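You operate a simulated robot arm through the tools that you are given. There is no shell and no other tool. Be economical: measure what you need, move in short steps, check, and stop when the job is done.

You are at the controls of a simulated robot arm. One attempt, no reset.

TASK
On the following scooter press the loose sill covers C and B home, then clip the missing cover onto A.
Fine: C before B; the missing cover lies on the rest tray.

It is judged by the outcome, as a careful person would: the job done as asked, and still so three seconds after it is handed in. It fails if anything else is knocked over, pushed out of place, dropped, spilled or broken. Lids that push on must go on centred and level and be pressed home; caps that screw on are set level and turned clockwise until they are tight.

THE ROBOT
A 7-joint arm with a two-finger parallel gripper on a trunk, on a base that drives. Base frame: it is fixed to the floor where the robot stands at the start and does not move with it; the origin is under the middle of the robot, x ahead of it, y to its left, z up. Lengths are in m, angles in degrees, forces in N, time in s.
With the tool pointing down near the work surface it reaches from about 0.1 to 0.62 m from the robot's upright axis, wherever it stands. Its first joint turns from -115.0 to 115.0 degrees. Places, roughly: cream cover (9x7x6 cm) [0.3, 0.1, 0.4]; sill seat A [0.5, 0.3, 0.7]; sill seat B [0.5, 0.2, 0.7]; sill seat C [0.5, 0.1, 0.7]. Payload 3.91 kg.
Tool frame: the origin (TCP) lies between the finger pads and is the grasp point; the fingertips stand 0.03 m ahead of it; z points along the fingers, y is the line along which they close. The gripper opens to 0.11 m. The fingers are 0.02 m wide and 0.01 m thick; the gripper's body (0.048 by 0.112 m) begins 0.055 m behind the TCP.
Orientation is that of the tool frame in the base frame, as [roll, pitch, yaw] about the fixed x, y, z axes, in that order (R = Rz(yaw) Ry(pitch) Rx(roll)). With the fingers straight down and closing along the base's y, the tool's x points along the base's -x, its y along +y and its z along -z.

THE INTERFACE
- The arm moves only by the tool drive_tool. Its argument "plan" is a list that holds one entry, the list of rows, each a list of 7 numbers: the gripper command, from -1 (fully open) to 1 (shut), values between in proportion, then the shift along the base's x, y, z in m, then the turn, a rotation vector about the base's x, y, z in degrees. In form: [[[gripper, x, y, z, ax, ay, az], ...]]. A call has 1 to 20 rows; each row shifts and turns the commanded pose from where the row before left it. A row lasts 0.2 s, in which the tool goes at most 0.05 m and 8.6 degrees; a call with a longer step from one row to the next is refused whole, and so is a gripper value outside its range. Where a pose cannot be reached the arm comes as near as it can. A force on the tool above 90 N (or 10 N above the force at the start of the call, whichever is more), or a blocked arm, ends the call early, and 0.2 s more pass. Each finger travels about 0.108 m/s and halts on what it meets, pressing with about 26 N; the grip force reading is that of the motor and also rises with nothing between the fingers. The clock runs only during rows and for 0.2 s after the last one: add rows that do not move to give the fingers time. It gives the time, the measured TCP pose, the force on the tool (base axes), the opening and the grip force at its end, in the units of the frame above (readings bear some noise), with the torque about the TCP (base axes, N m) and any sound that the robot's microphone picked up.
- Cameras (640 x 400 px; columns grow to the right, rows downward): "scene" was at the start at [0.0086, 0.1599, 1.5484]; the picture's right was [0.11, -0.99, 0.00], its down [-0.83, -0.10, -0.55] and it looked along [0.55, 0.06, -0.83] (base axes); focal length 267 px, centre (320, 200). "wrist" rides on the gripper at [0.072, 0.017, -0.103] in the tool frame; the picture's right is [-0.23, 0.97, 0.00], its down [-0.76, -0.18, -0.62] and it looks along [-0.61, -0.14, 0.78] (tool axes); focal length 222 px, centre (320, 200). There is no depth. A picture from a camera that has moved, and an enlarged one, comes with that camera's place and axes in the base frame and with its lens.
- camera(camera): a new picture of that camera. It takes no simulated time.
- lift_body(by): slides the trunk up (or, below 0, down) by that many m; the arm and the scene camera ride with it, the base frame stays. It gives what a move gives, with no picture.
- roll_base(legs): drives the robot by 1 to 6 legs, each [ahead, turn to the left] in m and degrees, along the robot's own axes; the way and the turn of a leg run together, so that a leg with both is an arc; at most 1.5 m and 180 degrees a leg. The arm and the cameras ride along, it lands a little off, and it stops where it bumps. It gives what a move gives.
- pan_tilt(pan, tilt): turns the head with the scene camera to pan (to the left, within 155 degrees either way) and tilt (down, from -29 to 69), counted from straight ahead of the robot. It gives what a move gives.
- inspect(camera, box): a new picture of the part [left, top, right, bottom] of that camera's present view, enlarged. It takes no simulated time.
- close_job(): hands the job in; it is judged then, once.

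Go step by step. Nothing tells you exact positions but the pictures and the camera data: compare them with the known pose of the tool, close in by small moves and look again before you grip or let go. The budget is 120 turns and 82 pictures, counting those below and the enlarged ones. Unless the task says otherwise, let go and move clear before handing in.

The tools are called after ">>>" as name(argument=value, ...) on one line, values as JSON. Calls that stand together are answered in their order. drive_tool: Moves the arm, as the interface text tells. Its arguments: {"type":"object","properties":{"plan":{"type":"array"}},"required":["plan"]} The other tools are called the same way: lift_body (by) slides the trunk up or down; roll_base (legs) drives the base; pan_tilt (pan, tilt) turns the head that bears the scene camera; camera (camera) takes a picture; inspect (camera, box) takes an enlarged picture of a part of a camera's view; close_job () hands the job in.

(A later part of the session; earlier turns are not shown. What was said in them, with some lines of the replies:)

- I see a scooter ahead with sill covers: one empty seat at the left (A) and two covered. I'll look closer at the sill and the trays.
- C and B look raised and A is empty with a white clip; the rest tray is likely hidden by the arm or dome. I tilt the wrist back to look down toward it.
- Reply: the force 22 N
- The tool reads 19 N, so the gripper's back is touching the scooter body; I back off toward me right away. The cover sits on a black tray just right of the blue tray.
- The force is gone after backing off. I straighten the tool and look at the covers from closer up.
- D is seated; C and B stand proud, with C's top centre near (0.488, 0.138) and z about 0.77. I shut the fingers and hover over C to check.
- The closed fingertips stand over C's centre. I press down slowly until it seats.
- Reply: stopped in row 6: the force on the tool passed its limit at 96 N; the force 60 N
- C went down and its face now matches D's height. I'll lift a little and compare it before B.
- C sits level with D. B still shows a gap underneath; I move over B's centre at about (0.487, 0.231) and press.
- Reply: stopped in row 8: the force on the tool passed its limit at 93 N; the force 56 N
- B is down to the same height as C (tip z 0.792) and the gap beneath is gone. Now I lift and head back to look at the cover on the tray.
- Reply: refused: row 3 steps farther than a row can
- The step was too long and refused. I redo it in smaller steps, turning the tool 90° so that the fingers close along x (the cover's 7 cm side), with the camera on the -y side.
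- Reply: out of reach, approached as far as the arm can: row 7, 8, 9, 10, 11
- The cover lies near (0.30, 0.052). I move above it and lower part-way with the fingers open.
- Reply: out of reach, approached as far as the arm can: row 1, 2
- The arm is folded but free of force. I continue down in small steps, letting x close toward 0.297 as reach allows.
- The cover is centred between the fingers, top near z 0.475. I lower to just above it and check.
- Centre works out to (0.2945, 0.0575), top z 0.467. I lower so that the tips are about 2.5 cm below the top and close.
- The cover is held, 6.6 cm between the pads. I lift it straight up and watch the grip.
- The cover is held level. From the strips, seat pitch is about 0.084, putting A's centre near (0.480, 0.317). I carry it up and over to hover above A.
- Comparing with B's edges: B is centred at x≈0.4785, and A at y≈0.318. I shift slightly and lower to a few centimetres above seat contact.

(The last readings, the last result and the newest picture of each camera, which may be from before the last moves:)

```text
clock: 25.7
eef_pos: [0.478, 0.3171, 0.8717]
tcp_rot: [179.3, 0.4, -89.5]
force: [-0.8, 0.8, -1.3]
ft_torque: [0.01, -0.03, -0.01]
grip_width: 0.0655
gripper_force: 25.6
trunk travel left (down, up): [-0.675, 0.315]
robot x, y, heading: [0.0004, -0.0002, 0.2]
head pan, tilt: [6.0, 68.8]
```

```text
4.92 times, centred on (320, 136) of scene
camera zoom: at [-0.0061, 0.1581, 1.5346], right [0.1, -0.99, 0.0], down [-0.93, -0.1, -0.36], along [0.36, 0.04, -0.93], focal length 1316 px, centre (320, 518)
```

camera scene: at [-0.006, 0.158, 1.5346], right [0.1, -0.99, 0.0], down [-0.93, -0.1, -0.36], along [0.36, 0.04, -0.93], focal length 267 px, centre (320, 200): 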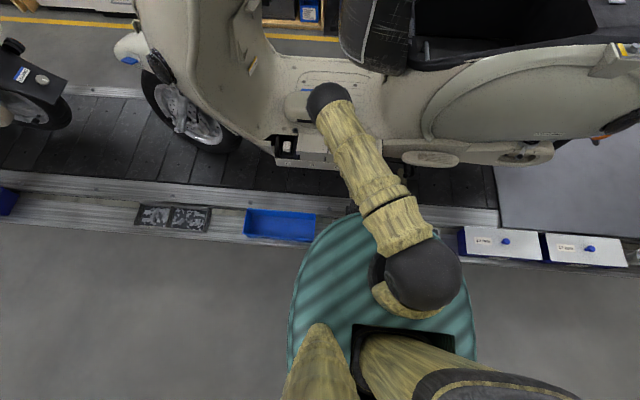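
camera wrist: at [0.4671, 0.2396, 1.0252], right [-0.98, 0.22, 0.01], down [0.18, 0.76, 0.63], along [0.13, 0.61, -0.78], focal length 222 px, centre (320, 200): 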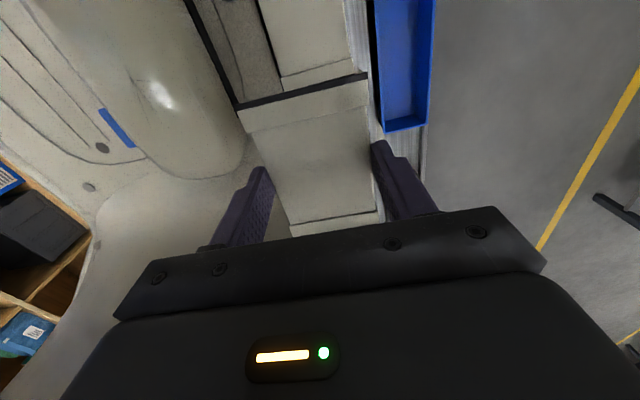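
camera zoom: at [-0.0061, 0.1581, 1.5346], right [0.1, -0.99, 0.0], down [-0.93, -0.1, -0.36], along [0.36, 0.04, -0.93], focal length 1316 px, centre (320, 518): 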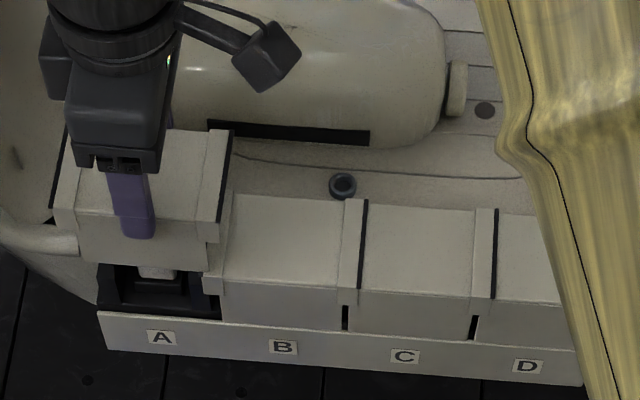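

Edges say A's centre is y≈0.320, x≈0.477. I nudge and lower gently, stopping near expected contact.

>>> drive_tool(plan=[[[1, -0.001, 0.003, 0, 0, 0, 0], [1, 0, 0, -0.02, 0, 0, 0], [1, 0, 0, -0.015, 0, 0, 0], [1, 0, 0, -0.01, 0, 0, 0], [1, 0, 0, 0, 0, 0, 0]]])

>>> inspect(camera="scene", box=[255, 95, 385, 176])

>>> inspect(camera="wrist", box=[180, 0, 440, 162])

```text
clock: 26.9
eef_pos: [0.4759, 0.3231, 0.8264]
tcp_rot: [179.4, 0.4, -89.5]
force: [-0.2, 0.8, 0.1]
ft_torque: [-0.01, 0.04, 0.01]
grip_width: 0.0654
gripper_force: 26.2
trunk travel left (down, up): [-0.675, 0.315]
robot x, y, heading: [0.0016, 0.0039, 0.2]
head pan, tilt: [6.0, 68.8]
```

```text
4.92 times, centred on (320, 136) of scene
camera zoom: at [-0.0059, 0.1581, 1.5346], right [0.1, -0.99, 0.0], down [-0.93, -0.1, -0.36], along [0.36, 0.04, -0.93], focal length 1316 px, centre (320, 518)
```

zoom: 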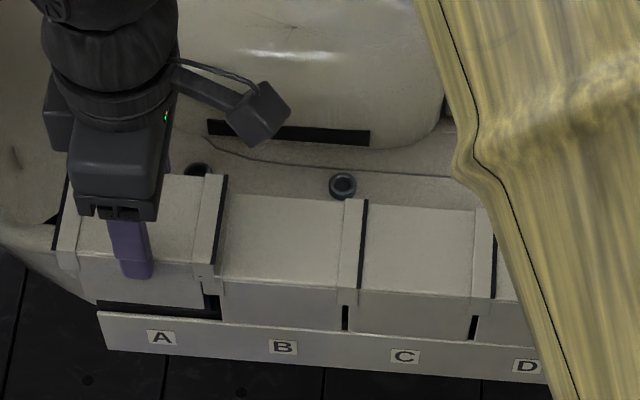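

```text
2.46 times, centred on (310, 81) of wrist
camera zoom: at [0.4601, 0.2512, 0.9281], right [-0.98, 0.22, 0.01], down [0.18, 0.76, 0.63], along [0.13, 0.61, -0.78], focal length 547 px, centre (345, 493)
```

zoom: 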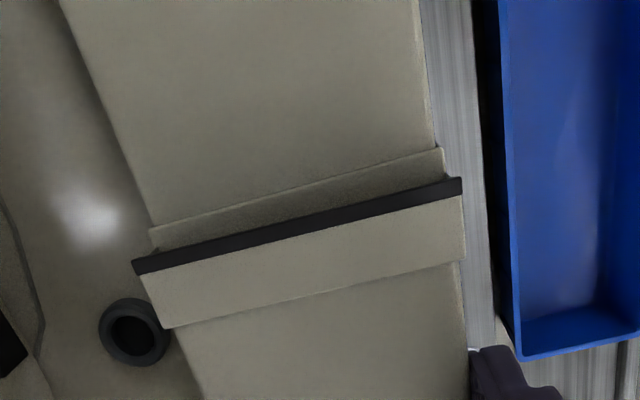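

Alignment in x is right; y is about 2 mm too far left. I correct it and lower gently into contact.

>>> drive_tool(plan=[[[1, 0, -0.002, 0, 0, 0, 0], [1, 0, 0, -0.005, 0, 0, 0], [1, 0, 0, -0.003, 0, 0, 0], [1, 0, 0, 0, 0, 0, 0]]])

```text
clock: 27.9
eef_pos: [0.4752, 0.3212, 0.8184]
tcp_rot: [179.4, 0.4, -89.6]
force: [-0.3, 0.4, 0.6]
ft_torque: [-0.02, -0.01, 0.02]
grip_width: 0.0656
gripper_force: 25.9
trunk travel left (down, up): [-0.675, 0.315]
robot x, y, heading: [0.0002, 0.0058, -0.3]
head pan, tilt: [6.0, 68.8]
```

>>> drive_tool(plan=[[[1, 0, 0, -0.003, 0, 0, 0], [1, 0, 0, -0.003, 0, 0, 0], [1, 0, 0, 0, 0, 0, 0]]])

>>> inspect(camera="scene", box=[255, 95, 385, 176])

```text
clock: 28.7
eef_pos: [0.476, 0.319, 0.811]
tcp_rot: [179.3, 0.2, -89.7]
force: [-1.1, -10.6, -0.3]
ft_torque: [-0.41, 0.04, 0.26]
grip_width: 0.0657
gripper_force: 26.1
trunk travel left (down, up): [-0.675, 0.315]
robot x, y, heading: [0.0005, -0.001, -0.1]
head pan, tilt: [6.0, 68.8]
```

```text
4.92 times, centred on (320, 136) of scene
camera zoom: at [-0.0059, 0.1569, 1.5347], right [0.1, -0.99, 0.0], down [-0.93, -0.1, -0.36], along [0.36, 0.04, -0.93], focal length 1316 px, centre (320, 518)
```

zoom: 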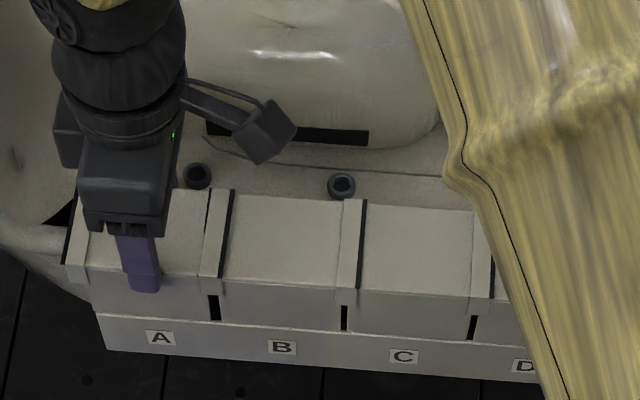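

A side force of -10 N says the guide wants the cover a touch to the right. I ease it 2–3 mm in -y and go on down.

>>> drive_tool(plan=[[[1, 0, -0.0025, 0, 0, 0, 0], [1, 0, 0, 0, 0, 0, 0]]])

```text
clock: 29.3
eef_pos: [0.4759, 0.3189, 0.8135]
tcp_rot: [179.4, 0.5, -89.6]
force: [-0.2, -2.1, -1.2]
ft_torque: [-0.08, -0.01, 0.05]
grip_width: 0.0653
gripper_force: 25.8
trunk travel left (down, up): [-0.675, 0.315]
robot x, y, heading: [0.0035, 0.0006, -0.1]
head pan, tilt: [6.0, 68.8]
```

>>> drive_tool(plan=[[[1, 0, -0.0005, -0.003, 0, 0, 0], [1, 0, 0, -0.003, 0, 0, 0], [1, 0, 0, 0, 0, 0, 0]]])

```text
clock: 30.1
eef_pos: [0.4757, 0.3183, 0.8077]
tcp_rot: [179.6, 0.5, -89.6]
force: [-1.0, 0.4, 23.1]
ft_torque: [0.04, -0.07, -0.13]
grip_width: 0.0659
gripper_force: 26.0
trunk travel left (down, up): [-0.675, 0.315]
robot x, y, heading: [-0.0048, -0.0005, 0.2]
head pan, tilt: [6.0, 68.8]
```

>>> inspect(camera="scene", box=[255, 115, 355, 180])

>>> inspect(camera="wrist", box=[180, 0, 440, 162])

```text
6.15 times, centred on (305, 148) of scene
camera zoom: at [-0.008, 0.1568, 1.535], right [0.1, -0.99, 0.0], down [-0.93, -0.1, -0.36], along [0.36, 0.04, -0.93], focal length 1644 px, centre (412, 523)
```

zoom: 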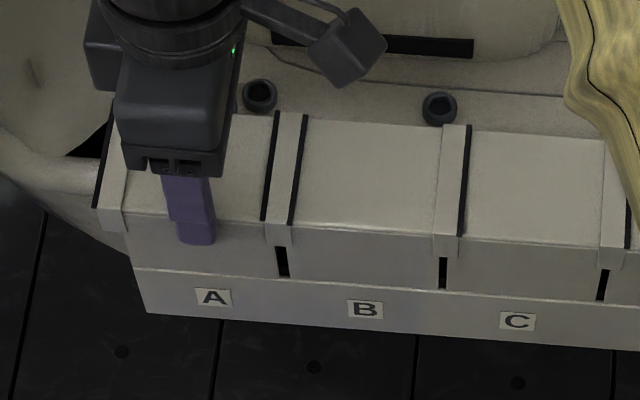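

```text
2.46 times, centred on (310, 81) of wrist
camera zoom: at [0.4588, 0.2458, 0.9098], right [-0.98, 0.22, 0.01], down [0.18, 0.76, 0.63], along [0.13, 0.62, -0.78], focal length 547 px, centre (345, 493)
```

zoom: 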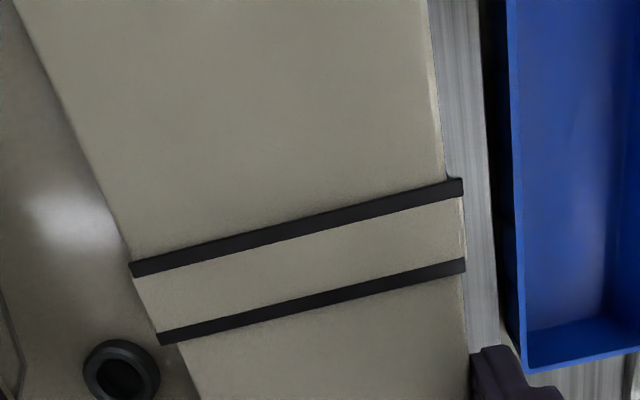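

The cover entered the guides and rests at 23 N straight up with no side load. I open the fingers a little, lift off, and inspect.

>>> drive_tool(plan=[[[1, 0, 0, 0.0015, 0, 0, 0], [-0.3, 0, 0, 0, 0, 0, 0], [-0.45, 0, 0, 0, 0, 0, 0], [-0.45, 0, 0, 0, 0, 0, 0], [-0.45, 0, 0, 0.02, 0, 0, 0], [-0.45, 0, 0, 0.04, 0, 0, 0], [-0.45, 0, 0, 0.03, 0, 0, 0], [-0.45, 0, 0, 0, 0, 0, 0]]])

>>> inspect(camera="scene", box=[255, 115, 385, 195])

>>> camera(camera="wrist")

```text
clock: 31.9
eef_pos: [0.4778, 0.321, 0.9006]
tcp_rot: [179.4, 0.4, -89.6]
force: [0.1, 0.7, -0.3]
ft_torque: [0.01, 0.01, 0.0]
grip_width: 0.0799
gripper_force: 0.0
trunk travel left (down, up): [-0.675, 0.315]
robot x, y, heading: [0.0027, 0.0016, -0.2]
head pan, tilt: [6.0, 68.8]
```

```text
4.92 times, centred on (320, 155) of scene
camera zoom: at [-0.0059, 0.158, 1.5346], right [0.1, -0.99, 0.0], down [-0.93, -0.1, -0.36], along [0.36, 0.04, -0.93], focal length 1316 px, centre (320, 422)
```

zoom: 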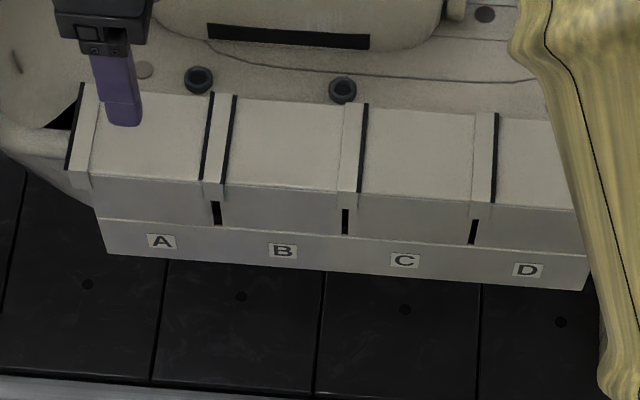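

```text
33 pictures are left
camera wrist: at [0.4609, 0.2481, 1.0024], right [-0.98, 0.22, 0.01], down [0.18, 0.76, 0.63], along [0.13, 0.61, -0.78], focal length 222 px, centre (320, 200)
```

wrist: 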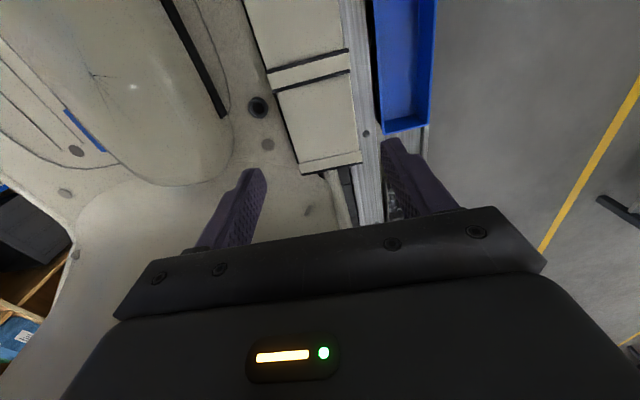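

A sits level with the others in this view, but the A/B joint shows two dark lips where the other joints show one. I move the camera back along the row to compare heights.

>>> drive_tool(plan=[[[-0.45, 0, -0.04, 0, 0, 0, 0], [-0.45, 0, -0.04, 0, 0, 0, 0], [-0.45, 0, -0.04, 0, 0, 0, 0], [-0.45, 0, -0.04, 0, 0, 0, 0], [-0.45, 0, 0, -0.03, 0, 0, 0], [1, 0, 0, 0, 0, 0, 0], [1, 0, 0, 0, 0, 0, 0]]])

>>> inspect(camera="wrist", box=[190, 0, 450, 162])

>>> inspect(camera="scene", box=[260, 130, 340, 180])

```text
clock: 33.5
eef_pos: [0.4785, 0.1581, 0.8689]
tcp_rot: [179.3, 0.3, -89.6]
force: [-0.4, -0.6, 0.0]
ft_torque: [-0.02, 0.02, 0.01]
grip_width: 0.0001
gripper_force: 26.3
trunk travel left (down, up): [-0.675, 0.315]
robot x, y, heading: [-0.0014, -0.0004, -0.1]
head pan, tilt: [6.0, 68.8]
```

```text
2.46 times, centred on (320, 81) of wrist
camera zoom: at [0.4626, 0.0849, 0.9704], right [-0.98, 0.22, 0.01], down [0.18, 0.76, 0.63], along [0.13, 0.61, -0.78], focal length 547 px, centre (320, 493)
```

zoom: 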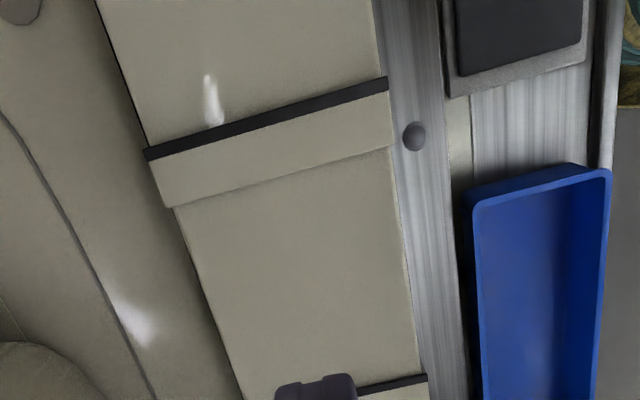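

```text
8.00 times, centred on (300, 155) of scene
camera zoom: at [-0.0061, 0.1578, 1.5346], right [0.1, -0.99, 0.0], down [-0.93, -0.1, -0.36], along [0.36, 0.04, -0.93], focal length 2138 px, centre (480, 560)
```

zoom: 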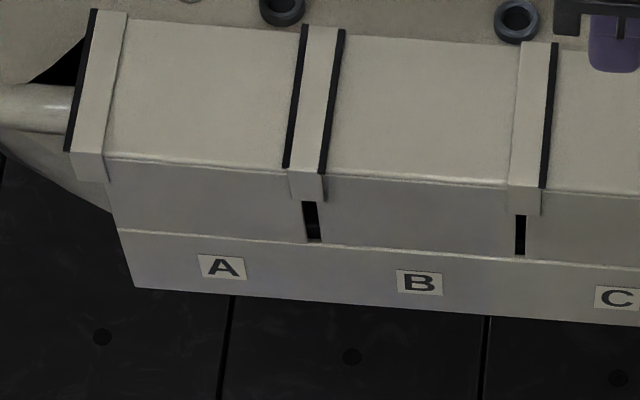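

The joint differences leave doubt about heights, so I'll probe tops with the closed fingertips, lightly, starting with C at its true centre (y≈0.149).

>>> drive_tool(plan=[[[1, 0, -0.009, -0.02, 0, 0, 0], [1, 0, 0, -0.018, 0, 0, 0], [1, 0, 0, -0.004, 0, 0, 0], [1, 0, 0, -0.004, 0, 0, 0], [1, 0, 0, -0.004, 0, 0, 0], [1, 0, 0, 0, 0, 0, 0], [1, 0, 0, 0, 0, 0, 0]]])

```text
clock: 35.1
eef_pos: [0.4748, 0.1498, 0.8214]
tcp_rot: [179.9, 0.6, -89.5]
force: [0.2, -2.7, 62.2]
ft_torque: [-0.3, -0.02, -0.02]
grip_width: 0.0
gripper_force: 26.0
trunk travel left (down, up): [-0.675, 0.315]
robot x, y, heading: [-0.002, -0.0015, -0.1]
head pan, tilt: [6.0, 68.8]
```

>>> drive_tool(plan=[[[1, 0, 0, 0.03, 0, 0, 0], [1, 0, -0.042, 0, 0, 0, 0], [1, 0, -0.042, 0, 0, 0, 0], [1, 0, 0, -0.02, 0, 0, 0], [1, 0, 0, -0.004, 0, 0, 0], [1, 0, 0, -0.003, 0, 0, 0], [1, 0, 0, -0.003, 0, 0, 0], [1, 0, 0, 0, 0, 0, 0], [1, 0, 0, 0, 0, 0, 0]]])

```text
clock: 37.1
eef_pos: [0.4754, 0.0643, 0.8211]
tcp_rot: [179.9, 0.5, -89.6]
force: [-4.8, -3.0, 61.3]
ft_torque: [-0.32, 0.14, -0.05]
grip_width: 0.0
gripper_force: 26.0
trunk travel left (down, up): [-0.675, 0.315]
robot x, y, heading: [0.0033, -0.0019, -0.2]
head pan, tilt: [6.0, 68.8]
```

D reads 0.8211 and C 0.8214 at the same force, so C is home. Now the same probe on B.

>>> drive_tool(plan=[[[1, 0, 0, 0.03, 0, 0, 0], [1, 0, 0.042, 0, 0, 0, 0], [1, 0, 0.042, 0, 0, 0, 0], [1, 0, 0.042, 0, 0, 0, 0], [1, 0, 0.042, 0, 0, 0, 0], [1, 0, 0, -0.02, 0, 0, 0], [1, 0, 0, -0.004, 0, 0, 0], [1, 0, 0, -0.003, 0, 0, 0], [1, 0, 0, -0.003, 0, 0, 0], [1, 0, 0, 0, 0, 0, 0], [1, 0, 0, 0, 0, 0, 0]]])

```text
clock: 39.5
eef_pos: [0.4754, 0.2337, 0.8219]
tcp_rot: [179.8, 0.7, -89.5]
force: [-5.5, -1.5, 53.6]
ft_torque: [-0.22, 0.18, -0.09]
grip_width: 0.0003
gripper_force: 25.9
trunk travel left (down, up): [-0.675, 0.315]
robot x, y, heading: [0.0015, -0.0006, -0.1]
head pan, tilt: [6.0, 68.8]
```

B reads 0.8219, also home. Now I press A at its centre, harder.

>>> drive_tool(plan=[[[1, 0, 0, 0.03, 0, 0, 0], [1, 0, 0.042, 0, 0, 0, 0], [1, 0, 0.042, 0, 0, 0, 0], [1, 0, 0, -0.02, 0, 0, 0], [1, 0, 0, -0.004, 0, 0, 0], [1, 0, 0, -0.003, 0, 0, 0], [1, 0, 0, -0.003, 0, 0, 0], [1, 0, 0, 0, 0, 0, 0], [1, 0, 0, 0, 0, 0, 0]]])

>>> inspect(camera="scene", box=[260, 130, 340, 180])

```text
clock: 41.5
eef_pos: [0.4758, 0.3173, 0.8217]
tcp_rot: [179.8, 0.7, -89.6]
force: [-1.5, 1.8, 52.2]
ft_torque: [-0.11, 0.04, -0.09]
grip_width: 0.0
gripper_force: 26.1
trunk travel left (down, up): [-0.675, 0.315]
robot x, y, heading: [-0.0032, -0.0017, 0.0]
head pan, tilt: [6.0, 68.8]
```

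```text
8.00 times, centred on (300, 155) of scene
camera zoom: at [-0.0106, 0.1553, 1.5353], right [0.1, -0.99, 0.0], down [-0.93, -0.1, -0.37], along [0.36, 0.04, -0.93], focal length 2138 px, centre (480, 560)
```

zoom: 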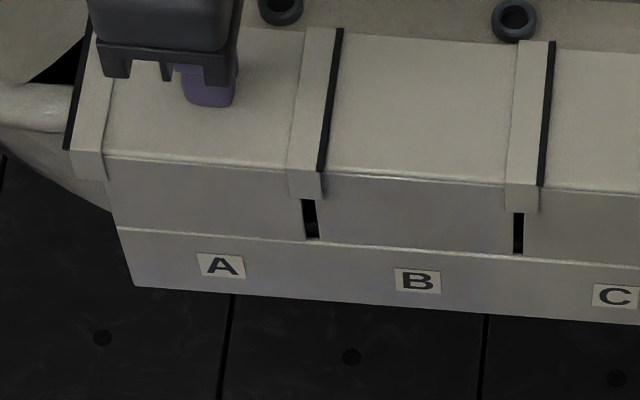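

The A/B joint now looks like the others and A reads 0.8217. I give it one firmer press like C and B got, then back off.

>>> drive_tool(plan=[[[1, 0, 0, -0.002, 0, 0, 0], [1, 0, 0, -0.0015, 0, 0, 0], [1, 0, 0, 0, 0, 0, 0]]])

>>> drive_tool(plan=[[[1, 0, 0, 0.02, 0, 0, 0], [1, 0, 0, 0.04, 0, 0, 0], [1, -0.03, -0.02, 0.03, 0, 0, 0], [1, -0.04, -0.02, 0, 0, 0, 0], [1, -0.04, -0.02, 0, 0, 0, 0], [1, 0, 0, 0, 0, 0, 0]]])

>>> inspect(camera="scene", box=[255, 125, 375, 200])

>>> camera(camera="scene")

```text
clock: 42.3
eef_pos: [0.4766, 0.3174, 0.8215]
tcp_rot: [-179.9, 0.9, -89.6]
force: [-2.4, 1.5, 70.0]
ft_torque: [-0.3, 0.1, 0.04]
grip_width: 0.0
gripper_force: 26.8
trunk travel left (down, up): [-0.675, 0.315]
robot x, y, heading: [-0.0005, -0.0, -0.0]
head pan, tilt: [6.0, 68.8]
```

```text
clock: 43.7
eef_pos: [0.366, 0.2591, 0.9036]
tcp_rot: [179.4, 0.4, -89.6]
force: [-0.5, -0.3, 0.5]
ft_torque: [0.02, 0.0, -0.01]
grip_width: 0.0
gripper_force: 26.0
trunk travel left (down, up): [-0.675, 0.315]
robot x, y, heading: [-0.0034, -0.0003, -0.1]
head pan, tilt: [6.0, 68.8]
```

```text
5.33 times, centred on (315, 162) of scene
camera zoom: at [-0.0059, 0.158, 1.5346], right [0.1, -0.99, 0.0], down [-0.93, -0.1, -0.36], along [0.36, 0.04, -0.93], focal length 1425 px, centre (347, 400)
```

zoom: 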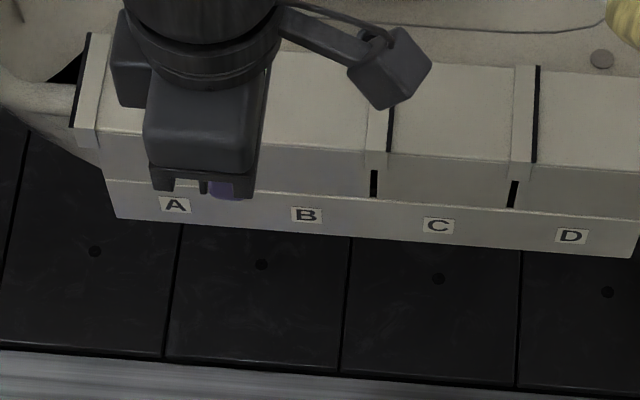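

```text
28 pictures are left
camera scene: at [-0.0059, 0.158, 1.5346], right [0.1, -0.99, 0.0], down [-0.93, -0.1, -0.36], along [0.36, 0.04, -0.93], focal length 267 px, centre (320, 200)
```

scene: 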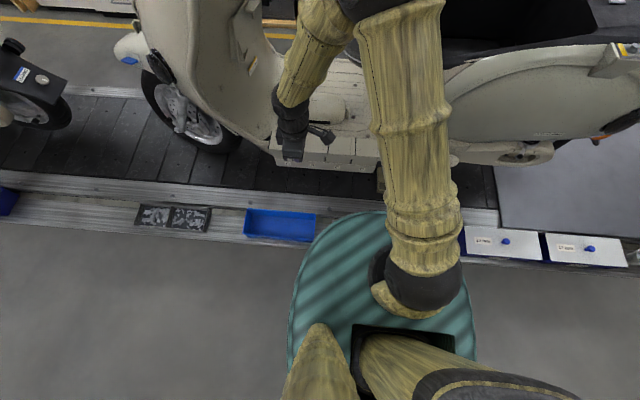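

The arm hides A; I move it right for one last look.

>>> drive_tool(plan=[[[1, 0, -0.04, 0.02, 0, 0, 0], [1, 0, -0.045, 0, 0, 0, 0], [1, 0, -0.045, 0, 0, 0, 0], [1, 0, -0.045, 0, 0, 0, 0], [1, 0, 0, 0, 0, 0, 0]]])

>>> inspect(camera="scene", box=[255, 125, 375, 200])

```text
clock: 44.9
eef_pos: [0.3661, 0.0787, 0.9264]
tcp_rot: [179.4, 0.5, -89.5]
force: [-0.4, 0.1, -0.7]
ft_torque: [-0.02, -0.04, 0.01]
grip_width: 0.0
gripper_force: 25.5
trunk travel left (down, up): [-0.675, 0.315]
robot x, y, heading: [0.0006, 0.0024, 0.0]
head pan, tilt: [6.0, 68.8]
```

```text
5.33 times, centred on (315, 162) of scene
camera zoom: at [-0.0061, 0.1582, 1.5346], right [0.11, -0.99, 0.0], down [-0.93, -0.1, -0.36], along [0.36, 0.04, -0.93], focal length 1425 px, centre (347, 400)
```

zoom: 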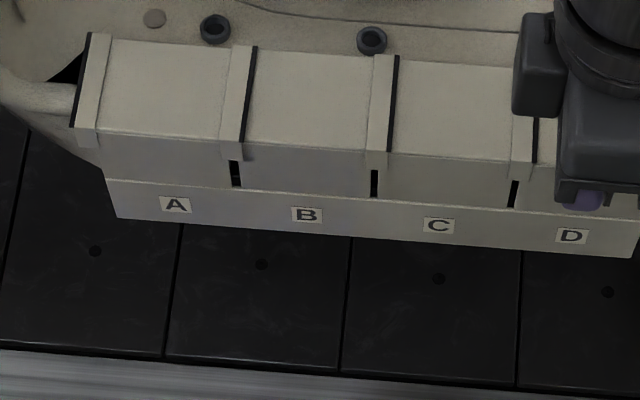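

All four covers stand flush and level with matching joints, and the arm is clear; I hand the job in.

>>> close_job()

```text
The job is handed in.
```

I pressed covers C and then B home, and clipped the missing cover from the rest tray onto A. All three now sit flush and level with D; checked with the fingertips, the four tops agree to within about 1 mm.

At the start, while I was tilting the wrist to look for the tray, the gripper pressed against the scooter at about 19 N. I backed off at once, and nothing in the pictures since looks moved.
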